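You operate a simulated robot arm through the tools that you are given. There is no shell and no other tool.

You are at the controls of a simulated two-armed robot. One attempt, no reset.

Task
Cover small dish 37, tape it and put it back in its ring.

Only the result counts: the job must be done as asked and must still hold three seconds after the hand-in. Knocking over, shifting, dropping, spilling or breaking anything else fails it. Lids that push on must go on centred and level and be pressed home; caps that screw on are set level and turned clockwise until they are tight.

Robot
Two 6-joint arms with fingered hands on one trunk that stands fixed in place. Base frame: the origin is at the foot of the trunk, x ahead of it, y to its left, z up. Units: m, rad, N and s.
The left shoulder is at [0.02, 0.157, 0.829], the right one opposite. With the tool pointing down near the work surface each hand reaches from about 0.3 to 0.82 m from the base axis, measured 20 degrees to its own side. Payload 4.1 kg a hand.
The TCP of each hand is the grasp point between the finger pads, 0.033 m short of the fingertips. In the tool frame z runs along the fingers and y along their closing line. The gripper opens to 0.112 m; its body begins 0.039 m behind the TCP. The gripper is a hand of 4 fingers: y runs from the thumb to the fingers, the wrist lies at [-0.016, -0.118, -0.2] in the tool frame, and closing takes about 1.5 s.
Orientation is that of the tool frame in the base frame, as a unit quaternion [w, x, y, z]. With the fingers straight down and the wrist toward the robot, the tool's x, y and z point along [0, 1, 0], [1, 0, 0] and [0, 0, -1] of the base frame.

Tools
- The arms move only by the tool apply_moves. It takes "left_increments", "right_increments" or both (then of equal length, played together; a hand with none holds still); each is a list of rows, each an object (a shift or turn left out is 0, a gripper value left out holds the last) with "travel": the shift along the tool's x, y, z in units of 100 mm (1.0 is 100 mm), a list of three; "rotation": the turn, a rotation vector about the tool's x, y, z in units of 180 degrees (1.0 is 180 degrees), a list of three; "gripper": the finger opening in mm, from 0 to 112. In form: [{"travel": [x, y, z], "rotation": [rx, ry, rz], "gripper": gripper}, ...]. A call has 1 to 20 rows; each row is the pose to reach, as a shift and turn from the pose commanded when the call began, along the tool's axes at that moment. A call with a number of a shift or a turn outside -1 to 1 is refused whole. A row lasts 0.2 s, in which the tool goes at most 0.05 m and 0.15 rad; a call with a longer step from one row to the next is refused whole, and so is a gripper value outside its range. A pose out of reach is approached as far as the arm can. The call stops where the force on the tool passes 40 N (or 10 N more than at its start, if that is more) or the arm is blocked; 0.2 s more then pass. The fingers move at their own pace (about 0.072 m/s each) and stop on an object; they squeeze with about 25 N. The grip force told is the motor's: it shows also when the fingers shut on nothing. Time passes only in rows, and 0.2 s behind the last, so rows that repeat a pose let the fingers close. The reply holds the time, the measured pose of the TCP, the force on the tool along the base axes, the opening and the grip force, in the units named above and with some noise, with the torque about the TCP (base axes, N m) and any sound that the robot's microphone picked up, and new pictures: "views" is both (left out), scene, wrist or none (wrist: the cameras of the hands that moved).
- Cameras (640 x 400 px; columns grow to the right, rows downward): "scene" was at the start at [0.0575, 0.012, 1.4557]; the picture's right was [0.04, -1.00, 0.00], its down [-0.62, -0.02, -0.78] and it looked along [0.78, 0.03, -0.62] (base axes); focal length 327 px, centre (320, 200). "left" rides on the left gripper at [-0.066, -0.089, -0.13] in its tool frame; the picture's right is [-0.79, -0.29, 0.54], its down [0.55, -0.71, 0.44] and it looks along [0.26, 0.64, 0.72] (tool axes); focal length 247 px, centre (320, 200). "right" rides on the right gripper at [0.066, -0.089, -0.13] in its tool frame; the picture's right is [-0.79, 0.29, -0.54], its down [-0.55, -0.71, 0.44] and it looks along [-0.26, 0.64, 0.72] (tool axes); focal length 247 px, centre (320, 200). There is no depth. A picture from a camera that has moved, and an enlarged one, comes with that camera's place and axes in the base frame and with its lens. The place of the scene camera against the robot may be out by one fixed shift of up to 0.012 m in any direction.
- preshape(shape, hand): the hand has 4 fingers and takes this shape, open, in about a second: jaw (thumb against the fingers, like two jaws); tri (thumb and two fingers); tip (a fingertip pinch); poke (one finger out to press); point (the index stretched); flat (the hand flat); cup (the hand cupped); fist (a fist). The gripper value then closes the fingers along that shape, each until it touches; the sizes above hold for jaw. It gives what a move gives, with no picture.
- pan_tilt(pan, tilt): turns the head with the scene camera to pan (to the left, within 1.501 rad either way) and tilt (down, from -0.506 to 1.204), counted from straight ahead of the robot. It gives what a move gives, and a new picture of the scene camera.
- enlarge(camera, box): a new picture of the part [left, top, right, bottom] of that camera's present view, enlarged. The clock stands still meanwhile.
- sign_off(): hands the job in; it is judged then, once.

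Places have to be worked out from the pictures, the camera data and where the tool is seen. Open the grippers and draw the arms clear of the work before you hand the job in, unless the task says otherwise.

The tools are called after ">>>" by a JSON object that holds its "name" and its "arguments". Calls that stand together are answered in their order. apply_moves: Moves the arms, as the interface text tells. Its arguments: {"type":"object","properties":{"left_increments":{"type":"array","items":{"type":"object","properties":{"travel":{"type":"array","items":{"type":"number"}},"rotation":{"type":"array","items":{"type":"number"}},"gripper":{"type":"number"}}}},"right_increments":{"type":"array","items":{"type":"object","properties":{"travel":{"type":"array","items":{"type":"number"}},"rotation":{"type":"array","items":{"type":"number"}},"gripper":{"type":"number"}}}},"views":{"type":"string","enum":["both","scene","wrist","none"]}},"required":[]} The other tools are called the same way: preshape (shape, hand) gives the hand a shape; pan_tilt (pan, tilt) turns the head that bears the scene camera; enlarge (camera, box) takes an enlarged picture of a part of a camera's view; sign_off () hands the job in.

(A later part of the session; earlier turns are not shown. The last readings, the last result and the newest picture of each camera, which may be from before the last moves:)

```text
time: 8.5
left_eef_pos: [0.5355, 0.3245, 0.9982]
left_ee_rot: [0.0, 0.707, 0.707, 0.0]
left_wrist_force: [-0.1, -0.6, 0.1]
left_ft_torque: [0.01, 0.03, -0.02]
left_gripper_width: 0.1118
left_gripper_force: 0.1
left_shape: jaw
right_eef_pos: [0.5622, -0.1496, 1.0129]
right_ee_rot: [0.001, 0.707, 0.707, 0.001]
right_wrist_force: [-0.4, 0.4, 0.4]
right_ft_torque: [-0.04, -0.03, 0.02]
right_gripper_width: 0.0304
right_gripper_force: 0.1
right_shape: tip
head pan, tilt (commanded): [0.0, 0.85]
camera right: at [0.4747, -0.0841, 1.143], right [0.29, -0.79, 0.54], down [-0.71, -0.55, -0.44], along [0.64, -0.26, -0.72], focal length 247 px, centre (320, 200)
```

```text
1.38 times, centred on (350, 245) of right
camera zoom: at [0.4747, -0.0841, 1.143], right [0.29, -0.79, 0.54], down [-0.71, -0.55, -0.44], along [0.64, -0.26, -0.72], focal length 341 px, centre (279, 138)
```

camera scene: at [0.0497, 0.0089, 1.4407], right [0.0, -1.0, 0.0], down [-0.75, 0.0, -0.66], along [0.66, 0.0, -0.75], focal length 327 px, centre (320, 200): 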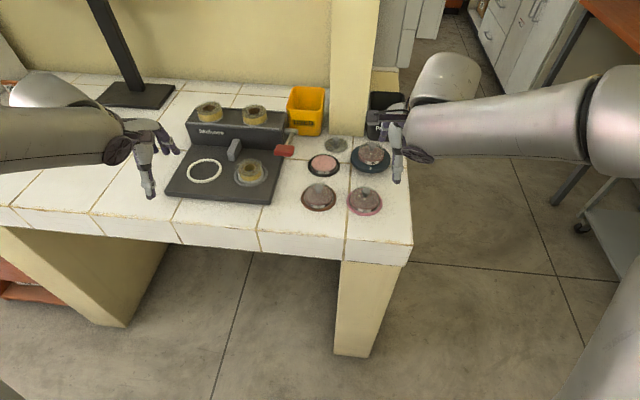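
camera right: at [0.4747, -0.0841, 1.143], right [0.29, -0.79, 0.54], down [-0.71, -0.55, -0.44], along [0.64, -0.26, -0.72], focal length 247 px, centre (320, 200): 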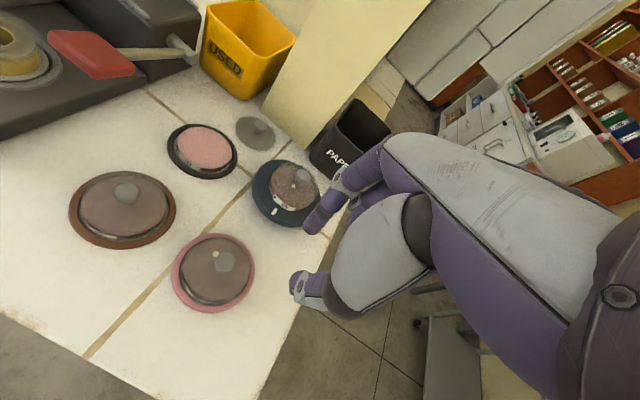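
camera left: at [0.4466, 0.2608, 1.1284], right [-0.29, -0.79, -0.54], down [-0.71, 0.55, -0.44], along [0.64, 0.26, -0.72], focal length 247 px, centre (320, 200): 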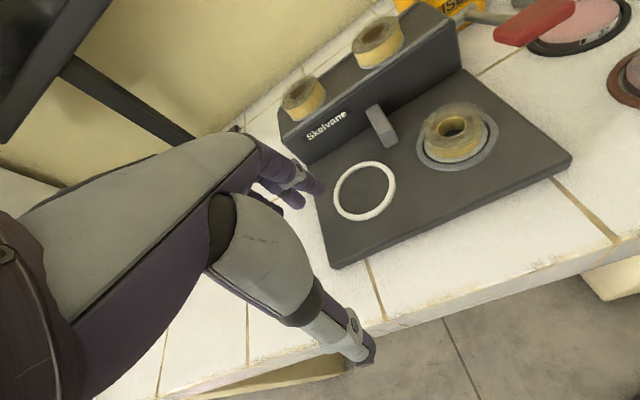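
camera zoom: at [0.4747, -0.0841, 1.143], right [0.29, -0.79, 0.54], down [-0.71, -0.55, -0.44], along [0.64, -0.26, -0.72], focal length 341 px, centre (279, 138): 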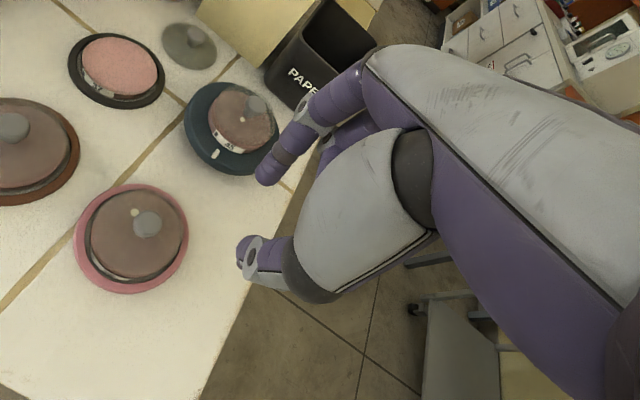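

In "tip" shape the index and thumb meet as a clean pinch about 33 mm beyond the TCP. I'll zoom in to see where the other two fingers are.

>>> {"name": "enlarge", "arguments": {"camera": "right", "box": [280, 130, 420, 320]}}

>>> {"name": "apply_moves", "arguments": {"right_increments": [{"gripper": 0}, {"gripper": 0}, {"gripper": 0}, {"gripper": 0}], "views": "none"}}

>>> {"name": "enlarge", "arguments": {"camera": "right", "box": [280, 130, 420, 320]}}

>>> {"name": "enlarge", "arguments": {"camera": "scene", "box": [365, 95, 425, 185]}}

```text
2.11 times, centred on (350, 225) of right
camera zoom: at [0.4747, -0.0841, 1.143], right [0.29, -0.79, 0.54], down [-0.71, -0.55, -0.44], along [0.64, -0.26, -0.72], focal length 520 px, centre (257, 147)
```

zoom: 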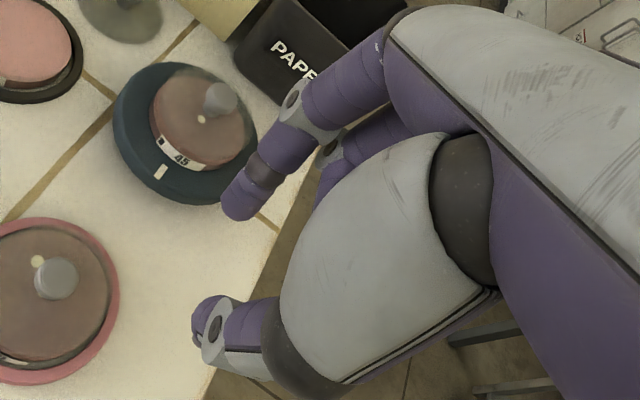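

```text
time: 9.5
left_eef_pos: [0.5356, 0.3254, 0.9988]
left_ee_rot: [0.0, 0.707, 0.707, 0.0]
left_wrist_force: [-0.1, -0.3, -0.1]
left_ft_torque: [-0.01, -0.02, 0.03]
left_gripper_width: 0.1117
left_gripper_force: 0.0
left_shape: jaw
right_eef_pos: [0.5635, -0.1486, 1.0125]
right_ee_rot: [0.0, 0.707, 0.707, 0.0]
right_wrist_force: [0.4, 0.1, 0.5]
right_ft_torque: [-0.01, -0.03, -0.02]
right_gripper_width: 0.0
right_gripper_force: 25.0
right_shape: tip
head pan, tilt (commanded): [0.0, 0.85]
```

```text
2.11 times, centred on (350, 225) of right
camera zoom: at [0.4748, -0.0841, 1.143], right [0.29, -0.79, 0.54], down [-0.71, -0.55, -0.44], along [0.64, -0.26, -0.72], focal length 520 px, centre (257, 147)
```

zoom: 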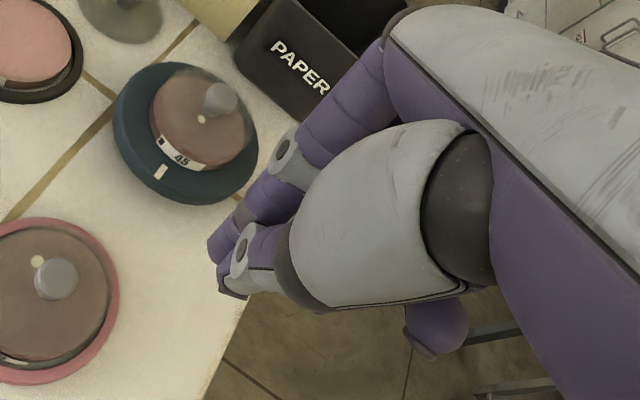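

```text
4.44 times, centred on (395, 140) of scene
camera zoom: at [0.0496, 0.0089, 1.4407], right [0.0, -1.0, 0.0], down [-0.75, 0.0, -0.66], along [0.66, 0.0, -0.75], focal length 1453 px, centre (-13, 467)
```

zoom: 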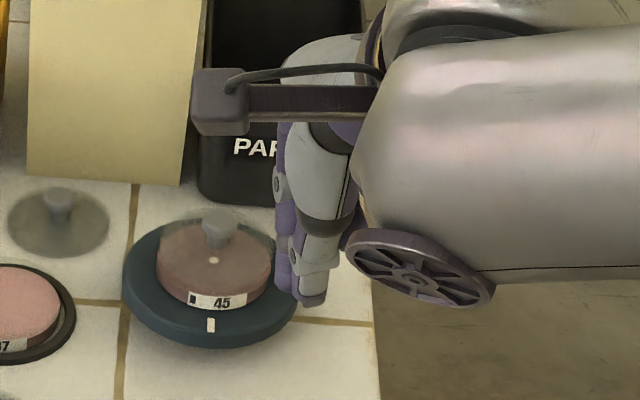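

The index finger stays close to the pinch line, so a tip pinch with a slight forward tilt should clear the pillar. Before that I'll find the table height by touching the free patch around (0.62, -0.185) with the closed right fingertips.

>>> {"name": "apply_moves", "arguments": {"right_increments": [{"travel": [-0.1, 0.15, 0.25]}, {"travel": [-0.2, 0.3, 0.5]}, {"travel": [-0.3, 0.45, 0.75]}, {"travel": [-0.36, 0.57, 0.95]}], "views": "both"}}

```text
time: 10.5
left_eef_pos: [0.5353, 0.3253, 0.9988]
left_ee_rot: [0.001, 0.708, 0.706, 0.0]
left_wrist_force: [-0.7, 0.3, 0.3]
left_ft_torque: [-0.05, 0.0, 0.01]
left_gripper_width: 0.1118
left_gripper_force: 0.0
left_shape: jaw
right_eef_pos: [0.6203, -0.1857, 0.9184]
right_ee_rot: [0.0, 0.707, 0.707, 0.0]
right_wrist_force: [-0.3, 0.3, 0.6]
right_ft_torque: [-0.04, 0.01, 0.0]
right_gripper_width: 0.0
right_gripper_force: 24.9
right_shape: tip
head pan, tilt (commanded): [0.0, 0.85]
camera scene: at [0.0493, 0.009, 1.4407], right [0.0, -1.0, 0.0], down [-0.75, 0.0, -0.66], along [0.66, 0.0, -0.75], focal length 327 px, centre (320, 200)
camera right: at [0.5314, -0.1208, 1.0481], right [0.29, -0.79, 0.54], down [-0.71, -0.55, -0.44], along [0.64, -0.26, -0.72], focal length 247 px, centre (320, 200)
```

scene: 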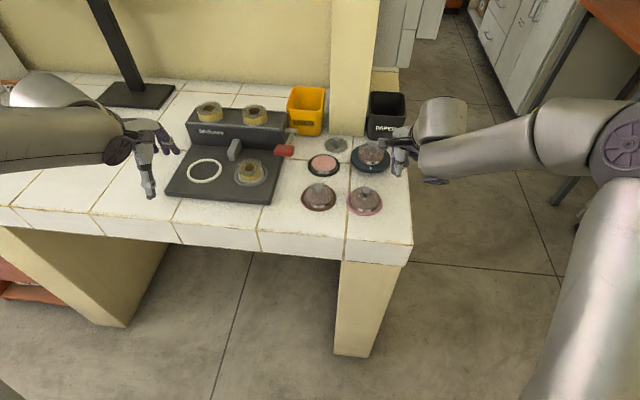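
right: 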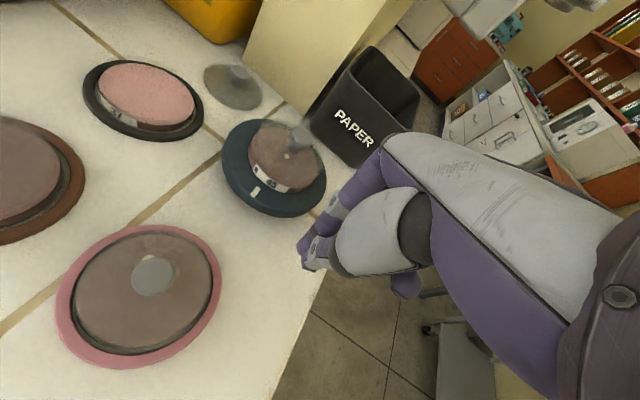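

The fingertips hang over bare table with clear space all around. I'll descend slowly until I feel contact.

>>> {"name": "apply_moves", "arguments": {"right_increments": [{"travel": [0, 0, 0.15]}, {"travel": [0, 0, 0.25]}, {"travel": [0, 0, 0.28]}, {"travel": [0, 0, 0.31]}, {"travel": [0, 0, 0.34]}, {"travel": [0, 0, 0.36]}, {"travel": [0, 0, 0.38]}, {"travel": [0, 0, 0.4]}, {"travel": [0, 0, 0.42]}, {"travel": [0, 0, 0.44]}, {"travel": [0, 0, 0.46]}], "views": "wrist"}}

```text
time: 12.3
left_eef_pos: [0.5348, 0.3252, 0.9979]
left_ee_rot: [0.0, 0.707, 0.707, 0.001]
left_wrist_force: [-0.6, -0.3, 0.4]
left_ft_torque: [0.01, -0.03, 0.0]
left_gripper_width: 0.1117
left_gripper_force: 0.1
left_shape: jaw
right_eef_pos: [0.6223, -0.1843, 0.8847]
right_ee_rot: [0.004, 0.707, 0.707, 0.004]
right_wrist_force: [-0.2, 0.8, 5.7]
right_ft_torque: [0.04, 0.05, -0.01]
right_gripper_width: 0.0
right_gripper_force: 24.9
right_shape: tip
head pan, tilt (commanded): [0.0, 0.85]
stopped in row 9 (right hand): the force on the tool passed its limit at 43 N (the readings are from after the stop); the commanded pose is now the measured one
camera right: at [0.532, -0.12, 1.013], right [0.28, -0.79, 0.54], down [-0.71, -0.55, -0.44], along [0.65, -0.26, -0.71], focal length 247 px, centre (320, 200)
```

right: 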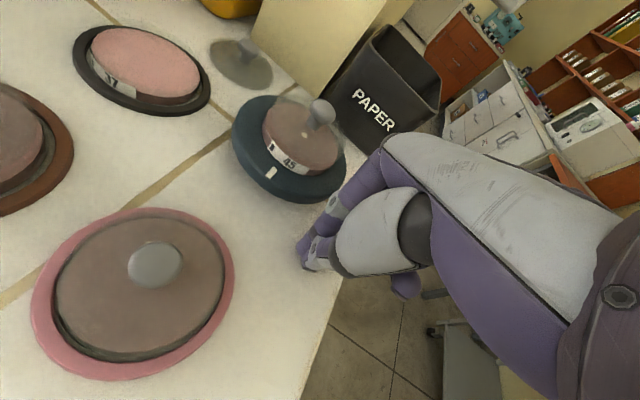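

Contact came at TCP z = 0.8847, so the table is at about z = 0.850. Next I'll lift and take clear views of the lid to triangulate its knob precisely.

>>> {"name": "apply_moves", "arguments": {"right_increments": [{"travel": [0, 0, -0.3]}, {"travel": [0.1, -0.05, -0.6]}, {"travel": [0.4, -0.1, -0.9]}, {"travel": [0.7, -0.2, -1.0]}, {"travel": [1.0, -0.3, -1.0]}], "views": "wrist"}}

>>> {"name": "enlarge", "arguments": {"camera": "right", "box": [210, 110, 310, 190]}}

```text
time: 13.6
left_eef_pos: [0.5356, 0.3255, 0.9987]
left_ee_rot: [0.001, 0.707, 0.707, 0.0]
left_wrist_force: [0.6, -0.4, 0.3]
left_ft_torque: [0.0, -0.01, 0.0]
left_gripper_width: 0.1116
left_gripper_force: 0.0
left_shape: jaw
right_eef_pos: [0.5904, -0.0846, 0.9849]
right_ee_rot: [0.003, 0.707, 0.707, 0.003]
right_wrist_force: [0.3, -0.5, 0.1]
right_ft_torque: [-0.01, -0.02, -0.02]
right_gripper_width: 0.0001
right_gripper_force: 25.0
right_shape: tip
head pan, tilt (commanded): [0.0, 0.85]
camera right: at [0.5008, -0.0197, 1.1124], right [0.28, -0.79, 0.54], down [-0.71, -0.55, -0.44], along [0.65, -0.26, -0.72], focal length 247 px, centre (320, 200)
```

right: 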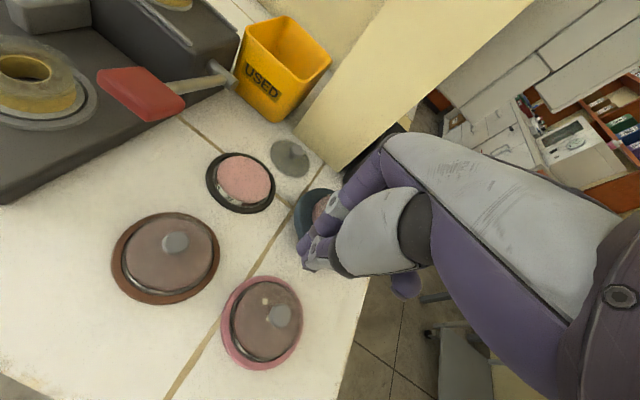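

```text
5.00 times, centred on (260, 150) of right
camera zoom: at [0.5008, -0.0197, 1.1124], right [0.28, -0.79, 0.54], down [-0.71, -0.55, -0.44], along [0.65, -0.26, -0.72], focal length 1235 px, centre (620, 450)
```

zoom: 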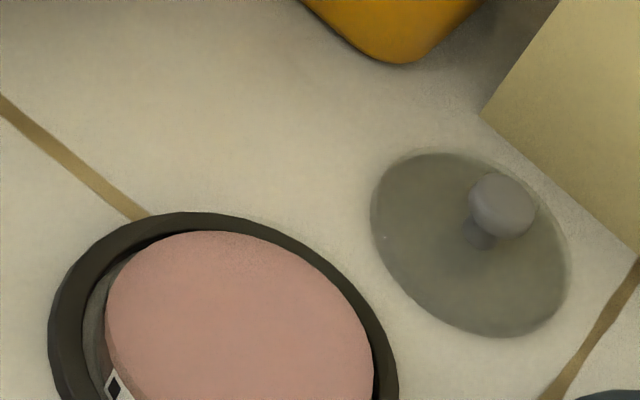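

The lid now triangulates to about (0.770, -0.047) with its knob cap at z ≈ 0.873. I'll get the same sort of fix for dish 37 from this view.

>>> {"name": "enlarge", "arguments": {"camera": "right", "box": [190, 135, 290, 225]}}

>>> {"name": "enlarge", "arguments": {"camera": "right", "box": [80, 40, 260, 150]}}

```text
4.44 times, centred on (240, 180) of right
camera zoom: at [0.5008, -0.0197, 1.1124], right [0.28, -0.79, 0.54], down [-0.71, -0.55, -0.44], along [0.65, -0.26, -0.72], focal length 1098 px, centre (676, 289)
```

zoom: 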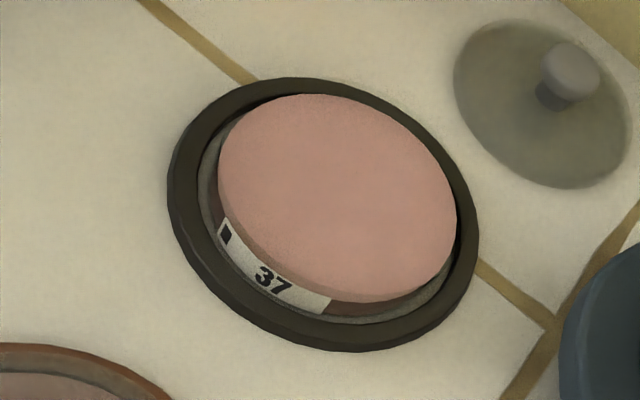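

```text
3.56 times, centred on (170, 95) of right
camera zoom: at [0.5008, -0.0197, 1.1124], right [0.28, -0.79, 0.54], down [-0.71, -0.55, -0.44], along [0.65, -0.26, -0.72], focal length 878 px, centre (853, 573)
```

zoom: 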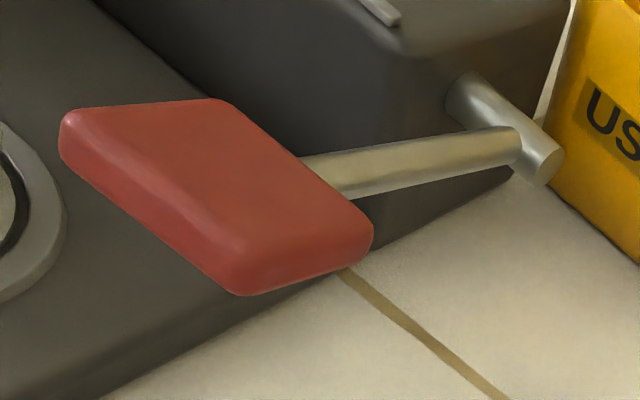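

Dish 37 is centred at about (0.681, -0.0115). I'll open the tip pinch to 34 mm, tilt the hand 12° forward and carry it high towards the knob.

>>> {"name": "apply_moves", "arguments": {"right_increments": [{"travel": [0.1, 0.3, 0], "rotation": [-0.02, 0, 0], "gripper": 34}, {"travel": [0.2, 0.6, 0], "rotation": [-0.042, 0, 0], "gripper": 34}, {"travel": [0.3, 0.9, 0], "rotation": [-0.064, 0, 0], "gripper": 34}, {"travel": [0.3, 0.9, 0], "rotation": [-0.064, 0, 0], "gripper": 34}], "views": "both"}}

```text
time: 14.6
left_eef_pos: [0.5363, 0.3249, 0.9984]
left_ee_rot: [0.001, 0.707, 0.707, 0.0]
left_wrist_force: [-0.1, 0.0, 0.4]
left_ft_torque: [0.02, -0.05, 0.0]
left_gripper_width: 0.1116
left_gripper_force: 0.1
left_shape: jaw
right_eef_pos: [0.6804, -0.0548, 0.984]
right_ee_rot: [0.075, 0.703, 0.703, 0.075]
right_wrist_force: [0.4, -0.7, -0.2]
right_ft_torque: [0.03, -0.05, -0.02]
right_gripper_width: 0.0337
right_gripper_force: 0.0
right_shape: tip
head pan, tilt (commanded): [0.0, 0.85]
camera scene: at [0.0495, 0.0089, 1.4407], right [0.0, -1.0, 0.0], down [-0.75, 0.0, -0.66], along [0.66, 0.0, -0.75], focal length 327 px, centre (320, 200)
camera right: at [0.5669, 0.0106, 1.0925], right [0.17, -0.79, 0.59], down [-0.6, -0.55, -0.58], along [0.78, -0.26, -0.57], focal length 247 px, centre (320, 200)
```

scene: 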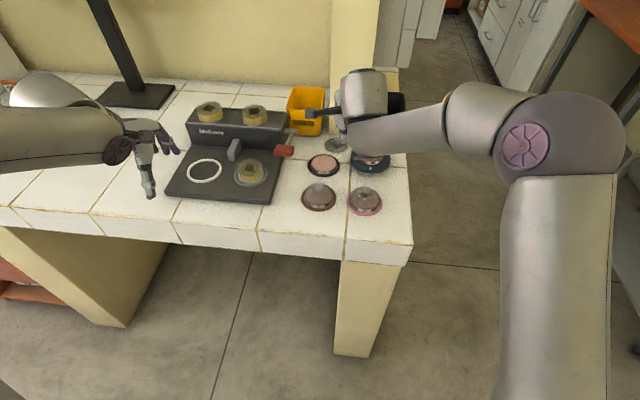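
right: 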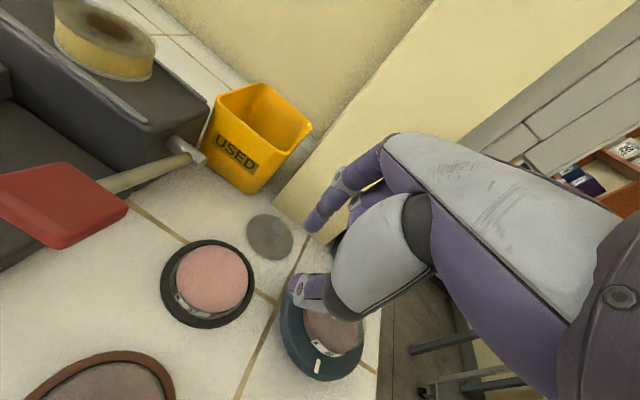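

The tilt reads 12.2°. I'll move to directly above the knob, still about 4 cm over it, and check the alignment by eye.

>>> {"name": "apply_moves", "arguments": {"right_increments": [{"travel": [0.02, 0.3, 0.15]}, {"travel": [0.04, 0.6, 0.3]}, {"travel": [0.048, 0.779, 0.464]}, {"travel": [0.048, 0.779, 0.464]}], "views": "both"}}

>>> {"name": "enlarge", "arguments": {"camera": "right", "box": [220, 150, 360, 310]}}

>>> {"name": "enlarge", "arguments": {"camera": "scene", "box": [305, 90, 385, 170]}}

```text
time: 15.6
left_eef_pos: [0.5359, 0.3254, 0.9994]
left_ee_rot: [0.001, 0.707, 0.707, 0.001]
left_wrist_force: [-0.5, -0.3, -0.1]
left_ft_torque: [-0.04, 0.04, 0.0]
left_gripper_width: 0.1118
left_gripper_force: 0.0
left_shape: jaw
right_eef_pos: [0.766, -0.0499, 0.956]
right_ee_rot: [0.075, 0.703, 0.703, 0.075]
right_wrist_force: [0.5, 0.3, -0.1]
right_ft_torque: [0.01, -0.03, -0.01]
right_gripper_width: 0.034
right_gripper_force: 0.1
right_shape: tip
head pan, tilt (commanded): [0.0, 0.85]
camera scene: at [0.0495, 0.0089, 1.4407], right [0.0, -1.0, 0.0], down [-0.75, 0.0, -0.66], along [0.66, 0.0, -0.75], focal length 327 px, centre (320, 200)
camera right: at [0.6531, 0.0148, 1.0636], right [0.17, -0.79, 0.59], down [-0.6, -0.55, -0.57], along [0.78, -0.26, -0.57], focal length 247 px, centre (320, 200)
```

scene: 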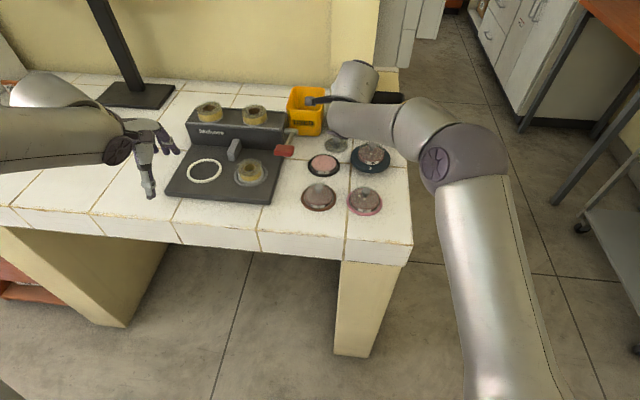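
right: 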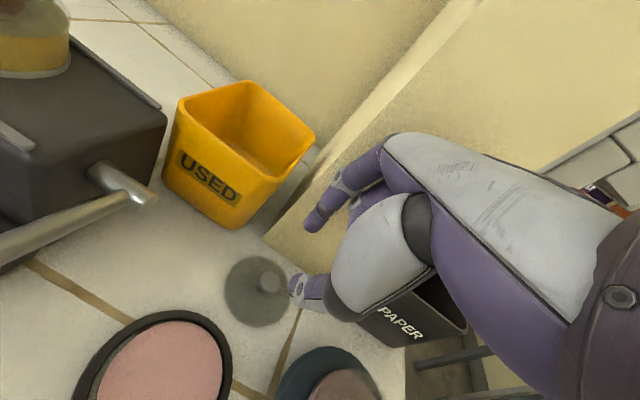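

```text
2.50 times, centred on (290, 230) of right
camera zoom: at [0.6531, 0.0148, 1.0636], right [0.17, -0.79, 0.59], down [-0.6, -0.55, -0.57], along [0.78, -0.26, -0.57], focal length 617 px, centre (395, 125)
```

zoom: 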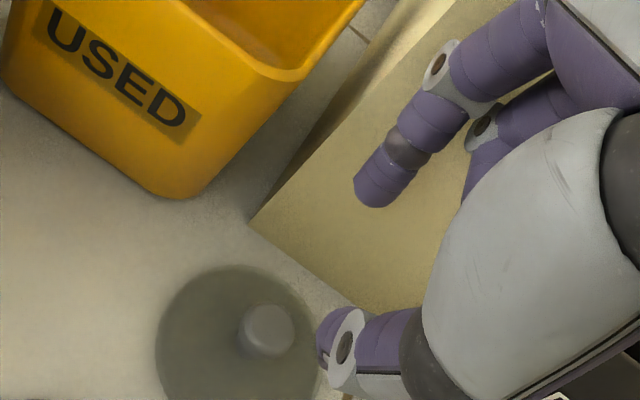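

```text
5.00 times, centred on (345, 130) of scene
camera zoom: at [0.0495, 0.0089, 1.4407], right [0.0, -1.0, 0.0], down [-0.75, 0.0, -0.66], along [0.66, 0.0, -0.75], focal length 1635 px, centre (195, 550)
```

zoom: 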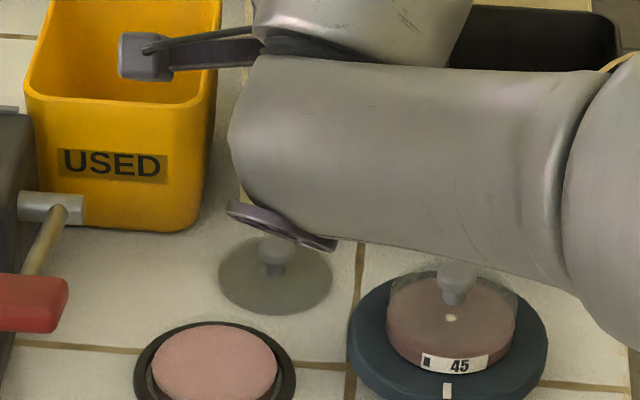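

The knob appears within 2 mm of where I expected it, at the centre of the pinch line. I'll descend halfway and look again.

>>> {"name": "apply_moves", "arguments": {"right_increments": [{"travel": [0, -0.034, 0.156]}, {"travel": [0, -0.067, 0.31]}, {"travel": [0, -0.084, 0.39]}, {"travel": [0, -0.084, 0.39]}], "views": "wrist"}}

>>> {"name": "enlarge", "arguments": {"camera": "right", "box": [240, 190, 360, 310]}}

```text
time: 16.6
left_eef_pos: [0.5351, 0.3243, 0.9976]
left_ee_rot: [0.0, 0.706, 0.708, 0.0]
left_wrist_force: [-1.4, 0.5, 0.0]
left_ft_torque: [0.03, 0.01, 0.04]
left_gripper_width: 0.1118
left_gripper_force: 0.1
left_shape: jaw
right_eef_pos: [0.7669, -0.0508, 0.9152]
right_ee_rot: [0.075, 0.704, 0.702, 0.075]
right_wrist_force: [-1.0, -0.4, 0.1]
right_ft_torque: [0.03, 0.02, -0.03]
right_gripper_width: 0.0338
right_gripper_force: 0.2
right_shape: tip
head pan, tilt (commanded): [0.0, 0.85]
camera right: at [0.6532, 0.0149, 1.0235], right [0.17, -0.79, 0.59], down [-0.6, -0.55, -0.57], along [0.78, -0.26, -0.57], focal length 247 px, centre (320, 200)
```

right: 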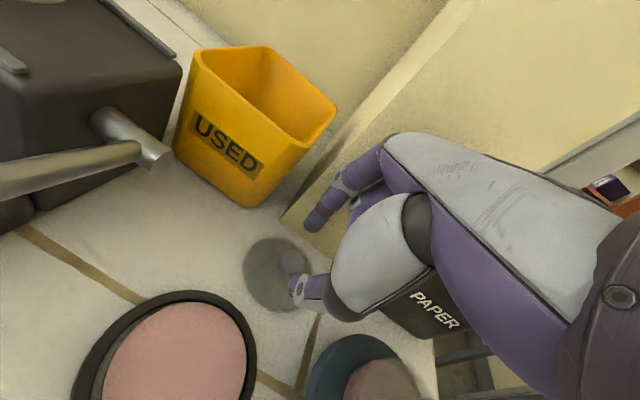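

```text
3.33 times, centred on (300, 250) of right
camera zoom: at [0.6532, 0.0149, 1.0235], right [0.17, -0.79, 0.59], down [-0.6, -0.55, -0.57], along [0.78, -0.26, -0.57], focal length 823 px, centre (387, 33)
```

zoom: 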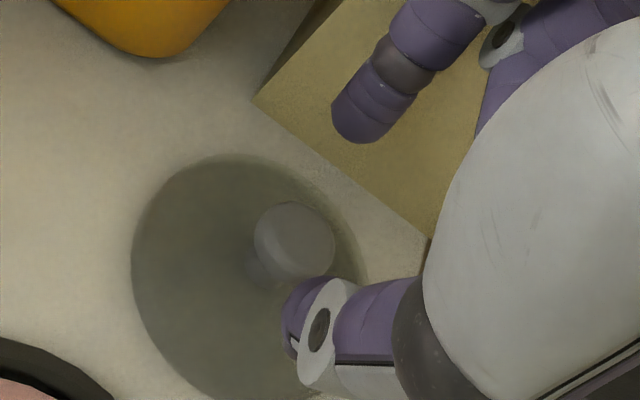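

The knob is converging on the pinch line between index and thumb. I'll descend the remaining 22 mm gently.

>>> {"name": "apply_moves", "arguments": {"right_increments": [{"travel": [0, -0.012, 0.056]}, {"travel": [0, -0.024, 0.112]}, {"travel": [0, -0.036, 0.168]}, {"travel": [0, -0.048, 0.224]}, {"travel": [0, -0.048, 0.224]}], "views": "wrist"}}

>>> {"name": "enlarge", "arguments": {"camera": "right", "box": [240, 190, 360, 310]}}

```text
time: 17.8
left_eef_pos: [0.536, 0.3255, 0.9992]
left_ee_rot: [0.0, 0.707, 0.708, 0.0]
left_wrist_force: [0.0, 0.1, 0.8]
left_ft_torque: [0.02, 0.02, 0.01]
left_gripper_width: 0.1119
left_gripper_force: 0.1
left_shape: jaw
right_eef_pos: [0.7667, -0.0491, 0.8952]
right_ee_rot: [0.076, 0.703, 0.703, 0.077]
right_wrist_force: [-5.7, 0.3, 16.6]
right_ft_torque: [0.07, 0.66, 0.02]
right_gripper_width: 0.0351
right_gripper_force: 0.1
right_shape: tip
head pan, tilt (commanded): [0.0, 0.85]
camera right: at [0.6528, 0.0149, 1.003], right [0.16, -0.79, 0.59], down [-0.6, -0.55, -0.58], along [0.78, -0.26, -0.57], focal length 247 px, centre (320, 200)
```

right: 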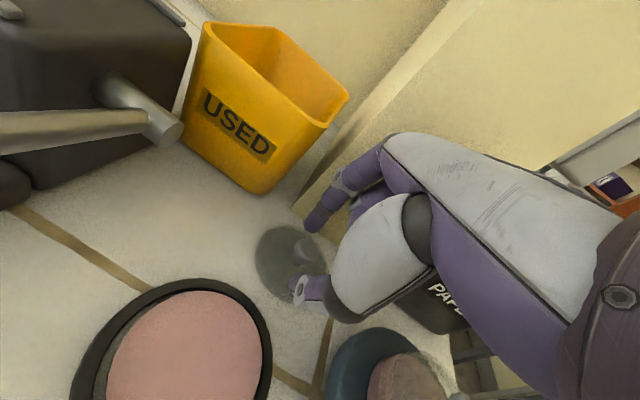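

```text
3.33 times, centred on (300, 250) of right
camera zoom: at [0.6528, 0.0149, 1.003], right [0.16, -0.79, 0.59], down [-0.6, -0.55, -0.58], along [0.78, -0.26, -0.57], focal length 823 px, centre (387, 33)
```

zoom: 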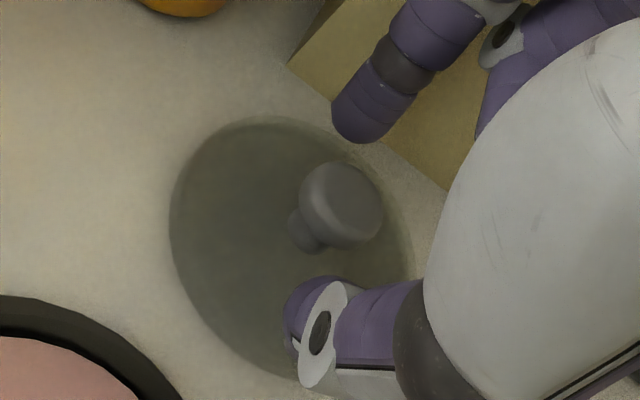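

The thumb tip is just touching the lid (16.6 N upward), and the knob cap sits centred between index and thumb. I'll back off 3 mm and close the pinch.

>>> {"name": "apply_moves", "arguments": {"right_increments": [{"travel": [0, 0.006, -0.03]}, {"travel": [0, 0.006, -0.03], "gripper": 25}, {"travel": [0, 0.006, -0.03], "gripper": 18}, {"travel": [0, 0.006, -0.03], "gripper": 12}, {"travel": [0, 0.006, -0.03], "gripper": 8}, {"travel": [0, 0.006, -0.03], "gripper": 8}, {"travel": [0, 0.006, -0.03], "gripper": 8}], "views": "wrist"}}

>>> {"name": "enlarge", "arguments": {"camera": "right", "box": [240, 190, 360, 310]}}

```text
time: 19.4
left_eef_pos: [0.5348, 0.3261, 0.9991]
left_ee_rot: [0.0, 0.707, 0.707, -0.001]
left_wrist_force: [-0.1, 0.7, -0.3]
left_ft_torque: [0.02, 0.0, -0.01]
left_gripper_width: 0.1115
left_gripper_force: 0.0
left_shape: jaw
right_eef_pos: [0.7671, -0.049, 0.8952]
right_ee_rot: [0.075, 0.703, 0.703, 0.074]
right_wrist_force: [-0.8, 0.1, -0.2]
right_ft_torque: [-0.02, 0.02, 0.01]
right_gripper_width: 0.019
right_gripper_force: 25.3
right_shape: tip
head pan, tilt (commanded): [0.0, 0.85]
camera right: at [0.6529, 0.0149, 1.0033], right [0.17, -0.79, 0.59], down [-0.6, -0.55, -0.57], along [0.78, -0.26, -0.57], focal length 247 px, centre (320, 200)
```

right: 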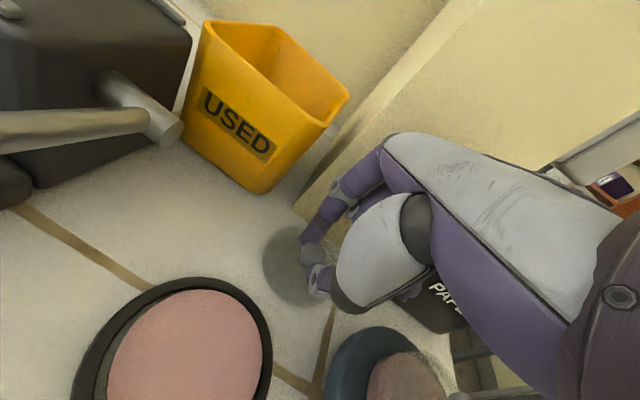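

```text
3.33 times, centred on (300, 250) of right
camera zoom: at [0.6529, 0.0149, 1.0033], right [0.17, -0.79, 0.59], down [-0.6, -0.55, -0.57], along [0.78, -0.26, -0.57], focal length 823 px, centre (387, 33)
```

zoom: 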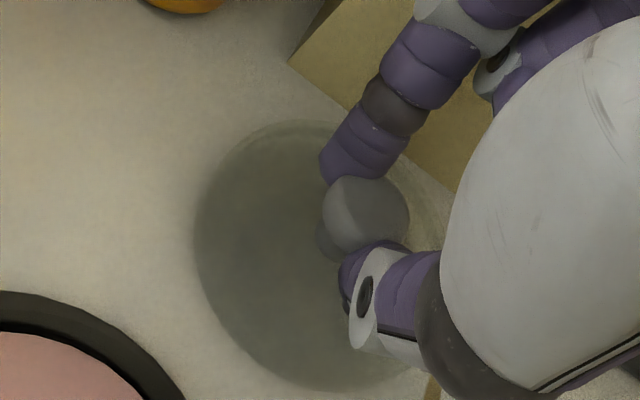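

The knob is held (19 mm, 25 N). I'll lift straight up a little and check that the lid comes with it, level.

>>> {"name": "apply_moves", "arguments": {"right_increments": [{"travel": [0, 0.02, -0.098]}, {"travel": [0, 0.042, -0.196]}, {"travel": [0, 0.084, -0.39]}, {"travel": [0, 0.126, -0.58]}, {"travel": [0, 0.126, -0.58]}], "views": "both"}}

>>> {"name": "enlarge", "arguments": {"camera": "right", "box": [200, 180, 380, 340]}}

>>> {"name": "enlarge", "arguments": {"camera": "scene", "box": [305, 90, 385, 170]}}

```text
time: 20.6
left_eef_pos: [0.5362, 0.3249, 0.9994]
left_ee_rot: [0.0, 0.707, 0.707, 0.0]
left_wrist_force: [0.3, 0.4, -0.5]
left_ft_torque: [0.01, 0.02, 0.0]
left_gripper_width: 0.1118
left_gripper_force: 0.1
left_shape: jaw
right_eef_pos: [0.7672, -0.0511, 0.9553]
right_ee_rot: [0.075, 0.703, 0.703, 0.074]
right_wrist_force: [0.0, 0.1, -0.6]
right_ft_torque: [0.0, -0.01, 0.0]
right_gripper_width: 0.019
right_gripper_force: 25.1
right_shape: tip
head pan, tilt (commanded): [0.0, 0.85]
camera scene: at [0.0496, 0.0089, 1.4407], right [0.0, -1.0, 0.0], down [-0.75, 0.0, -0.66], along [0.66, 0.0, -0.75], focal length 327 px, centre (320, 200)
camera right: at [0.6532, 0.0144, 1.0628], right [0.17, -0.79, 0.59], down [-0.6, -0.55, -0.57], along [0.78, -0.26, -0.57], focal length 247 px, centre (320, 200)
```

scene: 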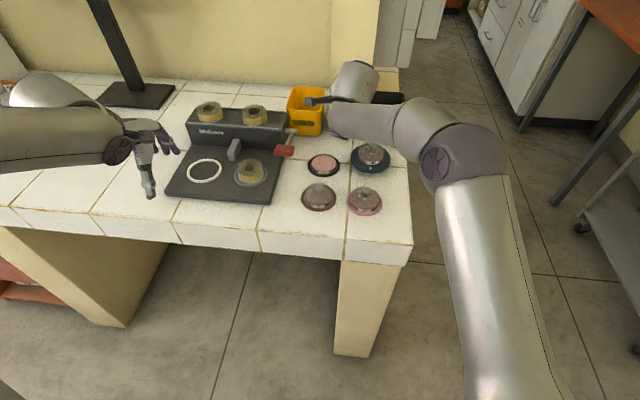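
right: 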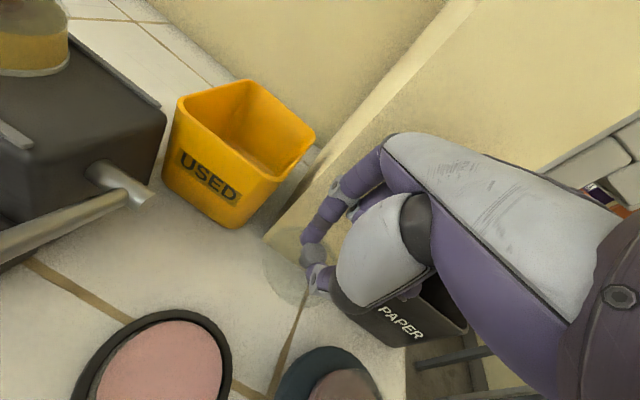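

```text
2.50 times, centred on (290, 260) of right
camera zoom: at [0.6532, 0.0144, 1.0628], right [0.17, -0.79, 0.59], down [-0.6, -0.55, -0.57], along [0.78, -0.26, -0.57], focal length 617 px, centre (395, 50)
```

zoom: 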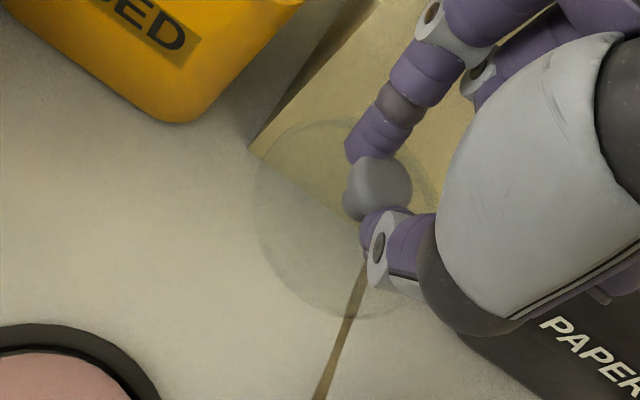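

```text
5.00 times, centred on (345, 130) of scene
camera zoom: at [0.0496, 0.0089, 1.4407], right [0.0, -1.0, 0.0], down [-0.75, 0.0, -0.66], along [0.66, 0.0, -0.75], focal length 1635 px, centre (195, 550)
```

zoom: 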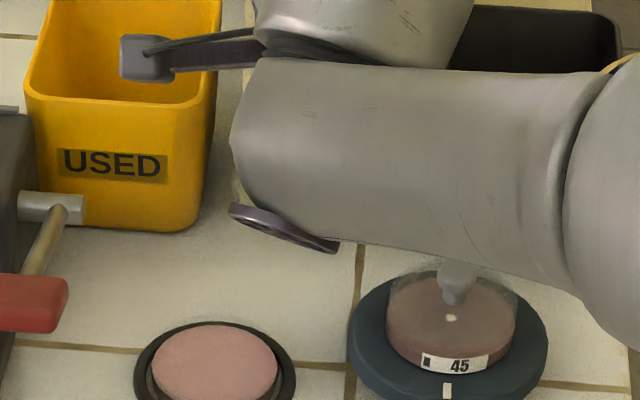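

The lid is in hand; it's translucent, so only faintly visible. I'll carry it over to hover above dish 37.

>>> {"name": "apply_moves", "arguments": {"right_increments": [{"travel": [0.1, -0.22, -0.06]}, {"travel": [0.2, -0.44, -0.1]}, {"travel": [0.3, -0.67, -0.15]}, {"travel": [0.4, -0.88, -0.19]}, {"travel": [0.4, -0.88, -0.19]}], "views": "both"}}

>>> {"name": "enlarge", "arguments": {"camera": "right", "box": [190, 170, 370, 350]}}

>>> {"name": "enlarge", "arguments": {"camera": "scene", "box": [285, 115, 375, 185]}}

>>> {"name": "enlarge", "arguments": {"camera": "left", "box": [500, 0, 640, 120]}}

```text
time: 21.8
left_eef_pos: [0.5364, 0.325, 0.9992]
left_ee_rot: [0.0, 0.707, 0.707, 0.0]
left_wrist_force: [0.2, 0.3, 0.3]
left_ft_torque: [0.03, 0.01, -0.04]
left_gripper_width: 0.1115
left_gripper_force: 0.0
left_shape: jaw
right_eef_pos: [0.6763, -0.0097, 0.9551]
right_ee_rot: [0.075, 0.704, 0.703, 0.074]
right_wrist_force: [0.6, 0.5, -0.8]
right_ft_torque: [0.0, 0.02, -0.02]
right_gripper_width: 0.019
right_gripper_force: 25.3
right_shape: tip
head pan, tilt (commanded): [0.0, 0.85]
camera scene: at [0.0496, 0.0089, 1.4407], right [0.0, -1.0, 0.0], down [-0.75, 0.0, -0.66], along [0.66, 0.0, -0.75], focal length 327 px, centre (320, 200)
camera right: at [0.563, 0.0553, 1.0632], right [0.17, -0.79, 0.59], down [-0.6, -0.55, -0.57], along [0.78, -0.26, -0.57], focal length 247 px, centre (320, 200)
```

scene: 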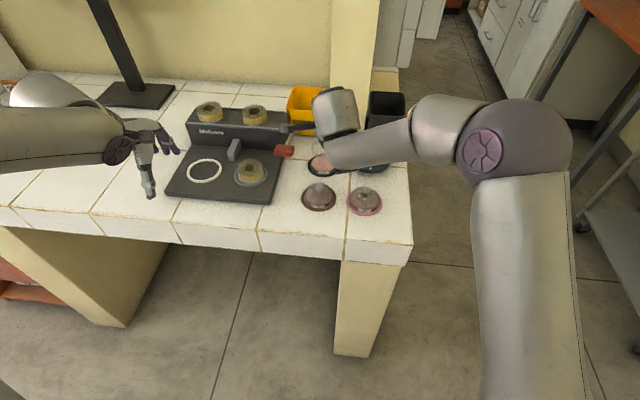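
right: 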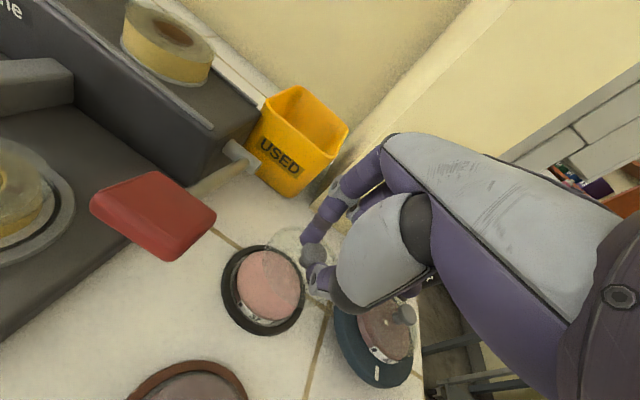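

```text
2.22 times, centred on (280, 260) of right
camera zoom: at [0.563, 0.0553, 1.0632], right [0.17, -0.79, 0.59], down [-0.6, -0.55, -0.57], along [0.78, -0.26, -0.57], focal length 549 px, centre (409, 67)
```

zoom: 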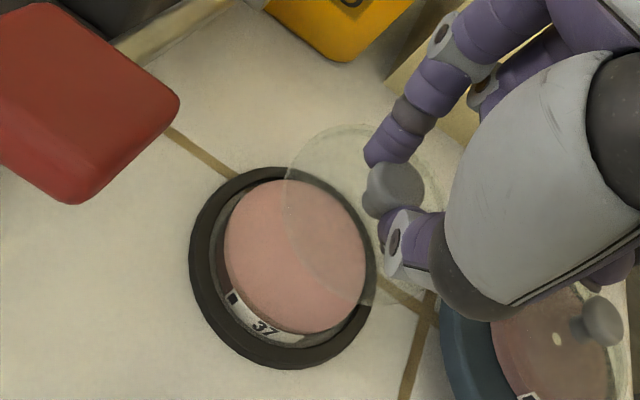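

```text
5.71 times, centred on (330, 150) of scene
camera zoom: at [0.0496, 0.0089, 1.4407], right [0.0, -1.0, 0.0], down [-0.75, 0.0, -0.66], along [0.66, 0.0, -0.75], focal length 1869 px, centre (263, 486)
```

zoom: 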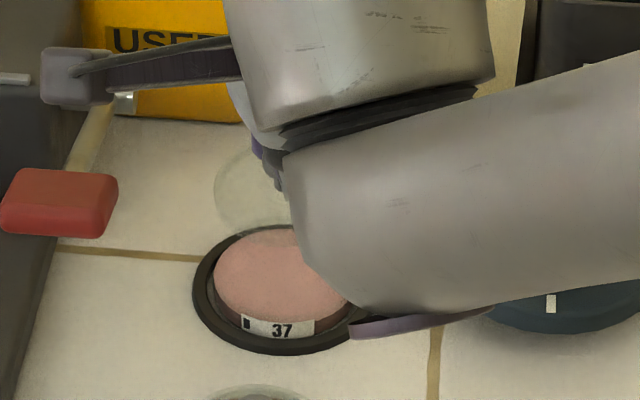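

```text
3.33 times, centred on (570, 60) of left
camera zoom: at [0.4466, 0.2605, 1.1285], right [-0.29, -0.79, -0.54], down [-0.71, 0.55, -0.44], along [0.64, 0.26, -0.72], focal length 823 px, centre (-513, 667)
```

zoom: 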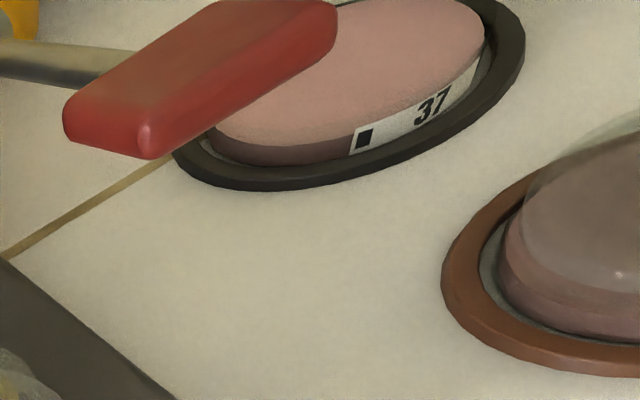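

The lid hovers about 2-3 mm off the dish centre by my reckoning. I'll turn the left hand about the vertical so its camera gives me a side view of dish 37.

>>> {"name": "apply_moves", "arguments": {"left_increments": [{"rotation": [0, 0, 0.045]}, {"rotation": [0, 0, 0.09]}, {"rotation": [0, 0, 0.135]}, {"rotation": [0, 0, 0.18]}, {"rotation": [0, 0, 0.225]}, {"rotation": [0, 0, 0.27]}, {"rotation": [0, 0, 0.315]}, {"rotation": [0, 0, 0.36]}], "views": "wrist"}}

```text
time: 23.6
left_eef_pos: [0.5348, 0.3249, 0.9985]
left_ee_rot: [0.0, 0.976, 0.217, 0.001]
left_wrist_force: [-0.1, 0.2, -0.7]
left_ft_torque: [0.01, -0.04, 0.0]
left_gripper_width: 0.1118
left_gripper_force: 0.0
left_shape: jaw
right_eef_pos: [0.677, -0.0098, 0.9547]
right_ee_rot: [0.075, 0.703, 0.703, 0.075]
right_wrist_force: [-0.1, 0.6, -0.9]
right_ft_torque: [0.01, 0.0, 0.02]
right_gripper_width: 0.0188
right_gripper_force: 25.3
right_shape: tip
head pan, tilt (commanded): [0.0, 0.85]
camera left: at [0.4383, 0.3793, 1.1286], right [-0.84, -0.08, -0.54], down [0.2, 0.88, -0.44], along [0.51, -0.47, -0.72], focal length 247 px, centre (320, 200)
```

left: 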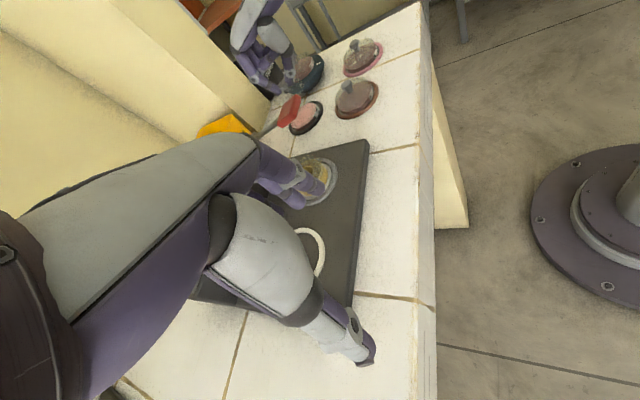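

The left camera now sees dish 37 and the right hand from the side. I'll zoom in there.

>>> {"name": "enlarge", "arguments": {"camera": "left", "box": [240, 40, 350, 140]}}

```text
4.00 times, centred on (295, 90) of left
camera zoom: at [0.4383, 0.3793, 1.1286], right [-0.84, -0.08, -0.54], down [0.2, 0.88, -0.44], along [0.51, -0.47, -0.72], focal length 988 px, centre (420, 640)
```

zoom: 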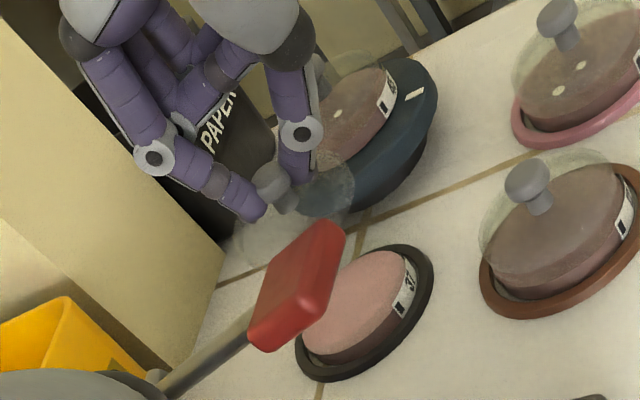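

The lever paddle hides part of the dish, so I'll shift the left hand back and up for a clearer line of sight.

>>> {"name": "apply_moves", "arguments": {"left_increments": [{"travel": [-0.24, -0.11, -0.27]}, {"travel": [-0.48, -0.23, -0.53]}, {"travel": [-0.72, -0.34, -0.8]}, {"travel": [-0.72, -0.34, -0.8]}], "views": "wrist"}}

>>> {"name": "enlarge", "arguments": {"camera": "left", "box": [230, 50, 340, 150]}}

```text
time: 24.6
left_eef_pos: [0.4559, 0.3263, 1.0782]
left_ee_rot: [0.0, 0.976, 0.218, -0.001]
left_wrist_force: [0.3, 0.0, 0.6]
left_ft_torque: [0.01, 0.02, 0.02]
left_gripper_width: 0.1115
left_gripper_force: 0.1
left_shape: jaw
right_eef_pos: [0.6769, -0.0095, 0.9549]
right_ee_rot: [0.075, 0.703, 0.704, 0.074]
right_wrist_force: [-0.4, -0.9, -0.8]
right_ft_torque: [-0.03, -0.02, 0.0]
right_gripper_width: 0.0191
right_gripper_force: 24.5
right_shape: tip
head pan, tilt (commanded): [0.0, 0.85]
camera left: at [0.3591, 0.3801, 1.2083], right [-0.84, -0.08, -0.54], down [0.2, 0.88, -0.44], along [0.51, -0.47, -0.72], focal length 247 px, centre (320, 200)
```

left: 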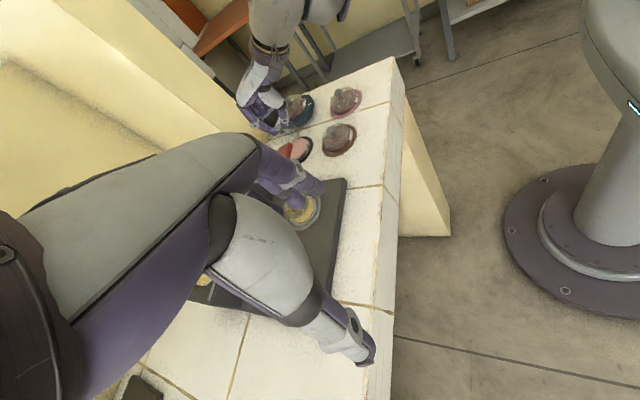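

```text
4.00 times, centred on (285, 100) of left
camera zoom: at [0.3591, 0.3801, 1.2083], right [-0.84, -0.08, -0.54], down [0.2, 0.88, -0.44], along [0.51, -0.47, -0.72], focal length 988 px, centre (460, 600)
```

zoom: 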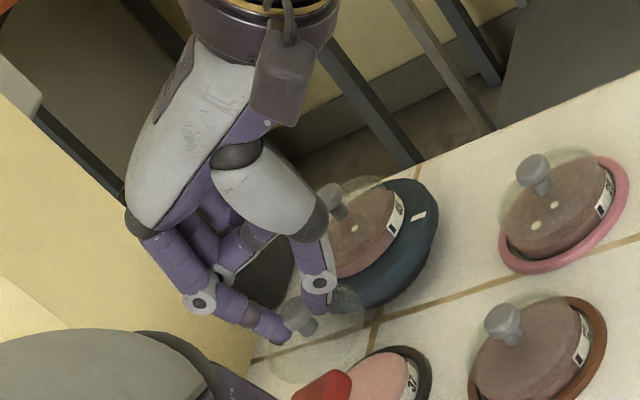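

The left fingers now cover part of the dish; I'll rotate that hand back about 18° to clear the view.

>>> {"name": "apply_moves", "arguments": {"left_increments": [{"rotation": [0, 0, -0.04]}, {"rotation": [0, 0, -0.08]}, {"rotation": [0, 0, -0.11]}, {"rotation": [0, 0, -0.11]}], "views": "wrist"}}

>>> {"name": "enlarge", "arguments": {"camera": "left", "box": [290, 50, 400, 150]}}

```text
time: 25.6
left_eef_pos: [0.4567, 0.3257, 1.0784]
left_ee_rot: [0.0, 0.924, 0.382, 0.0]
left_wrist_force: [-0.1, -0.3, 0.0]
left_ft_torque: [0.04, 0.02, 0.01]
left_gripper_width: 0.1118
left_gripper_force: 0.1
left_shape: jaw
right_eef_pos: [0.6769, -0.0101, 0.9559]
right_ee_rot: [0.074, 0.703, 0.703, 0.075]
right_wrist_force: [0.0, 0.4, 0.5]
right_ft_torque: [0.01, 0.03, 0.01]
right_gripper_width: 0.0194
right_gripper_force: 25.5
right_shape: tip
head pan, tilt (commanded): [0.0, 0.85]
camera left: at [0.3465, 0.3434, 1.2084], right [-0.76, -0.36, -0.54], down [-0.11, 0.89, -0.44], along [0.64, -0.27, -0.72], focal length 247 px, centre (320, 200)
```

left: 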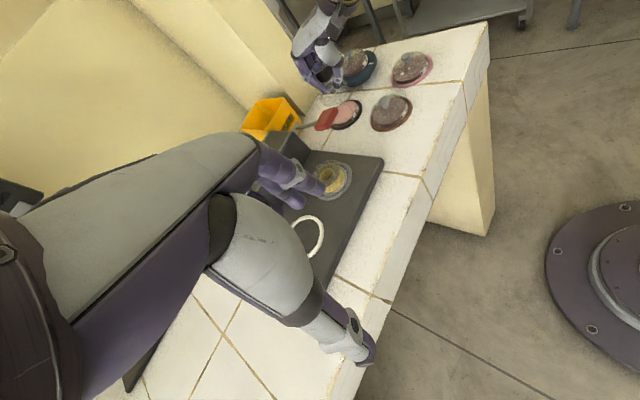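

```text
4.00 times, centred on (345, 100) of left
camera zoom: at [0.3465, 0.3434, 1.2084], right [-0.76, -0.36, -0.54], down [-0.11, 0.89, -0.44], along [0.64, -0.27, -0.72], focal length 988 px, centre (220, 600)
```

zoom: 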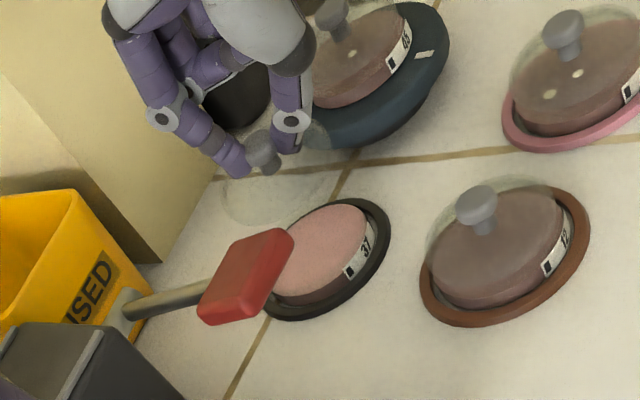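

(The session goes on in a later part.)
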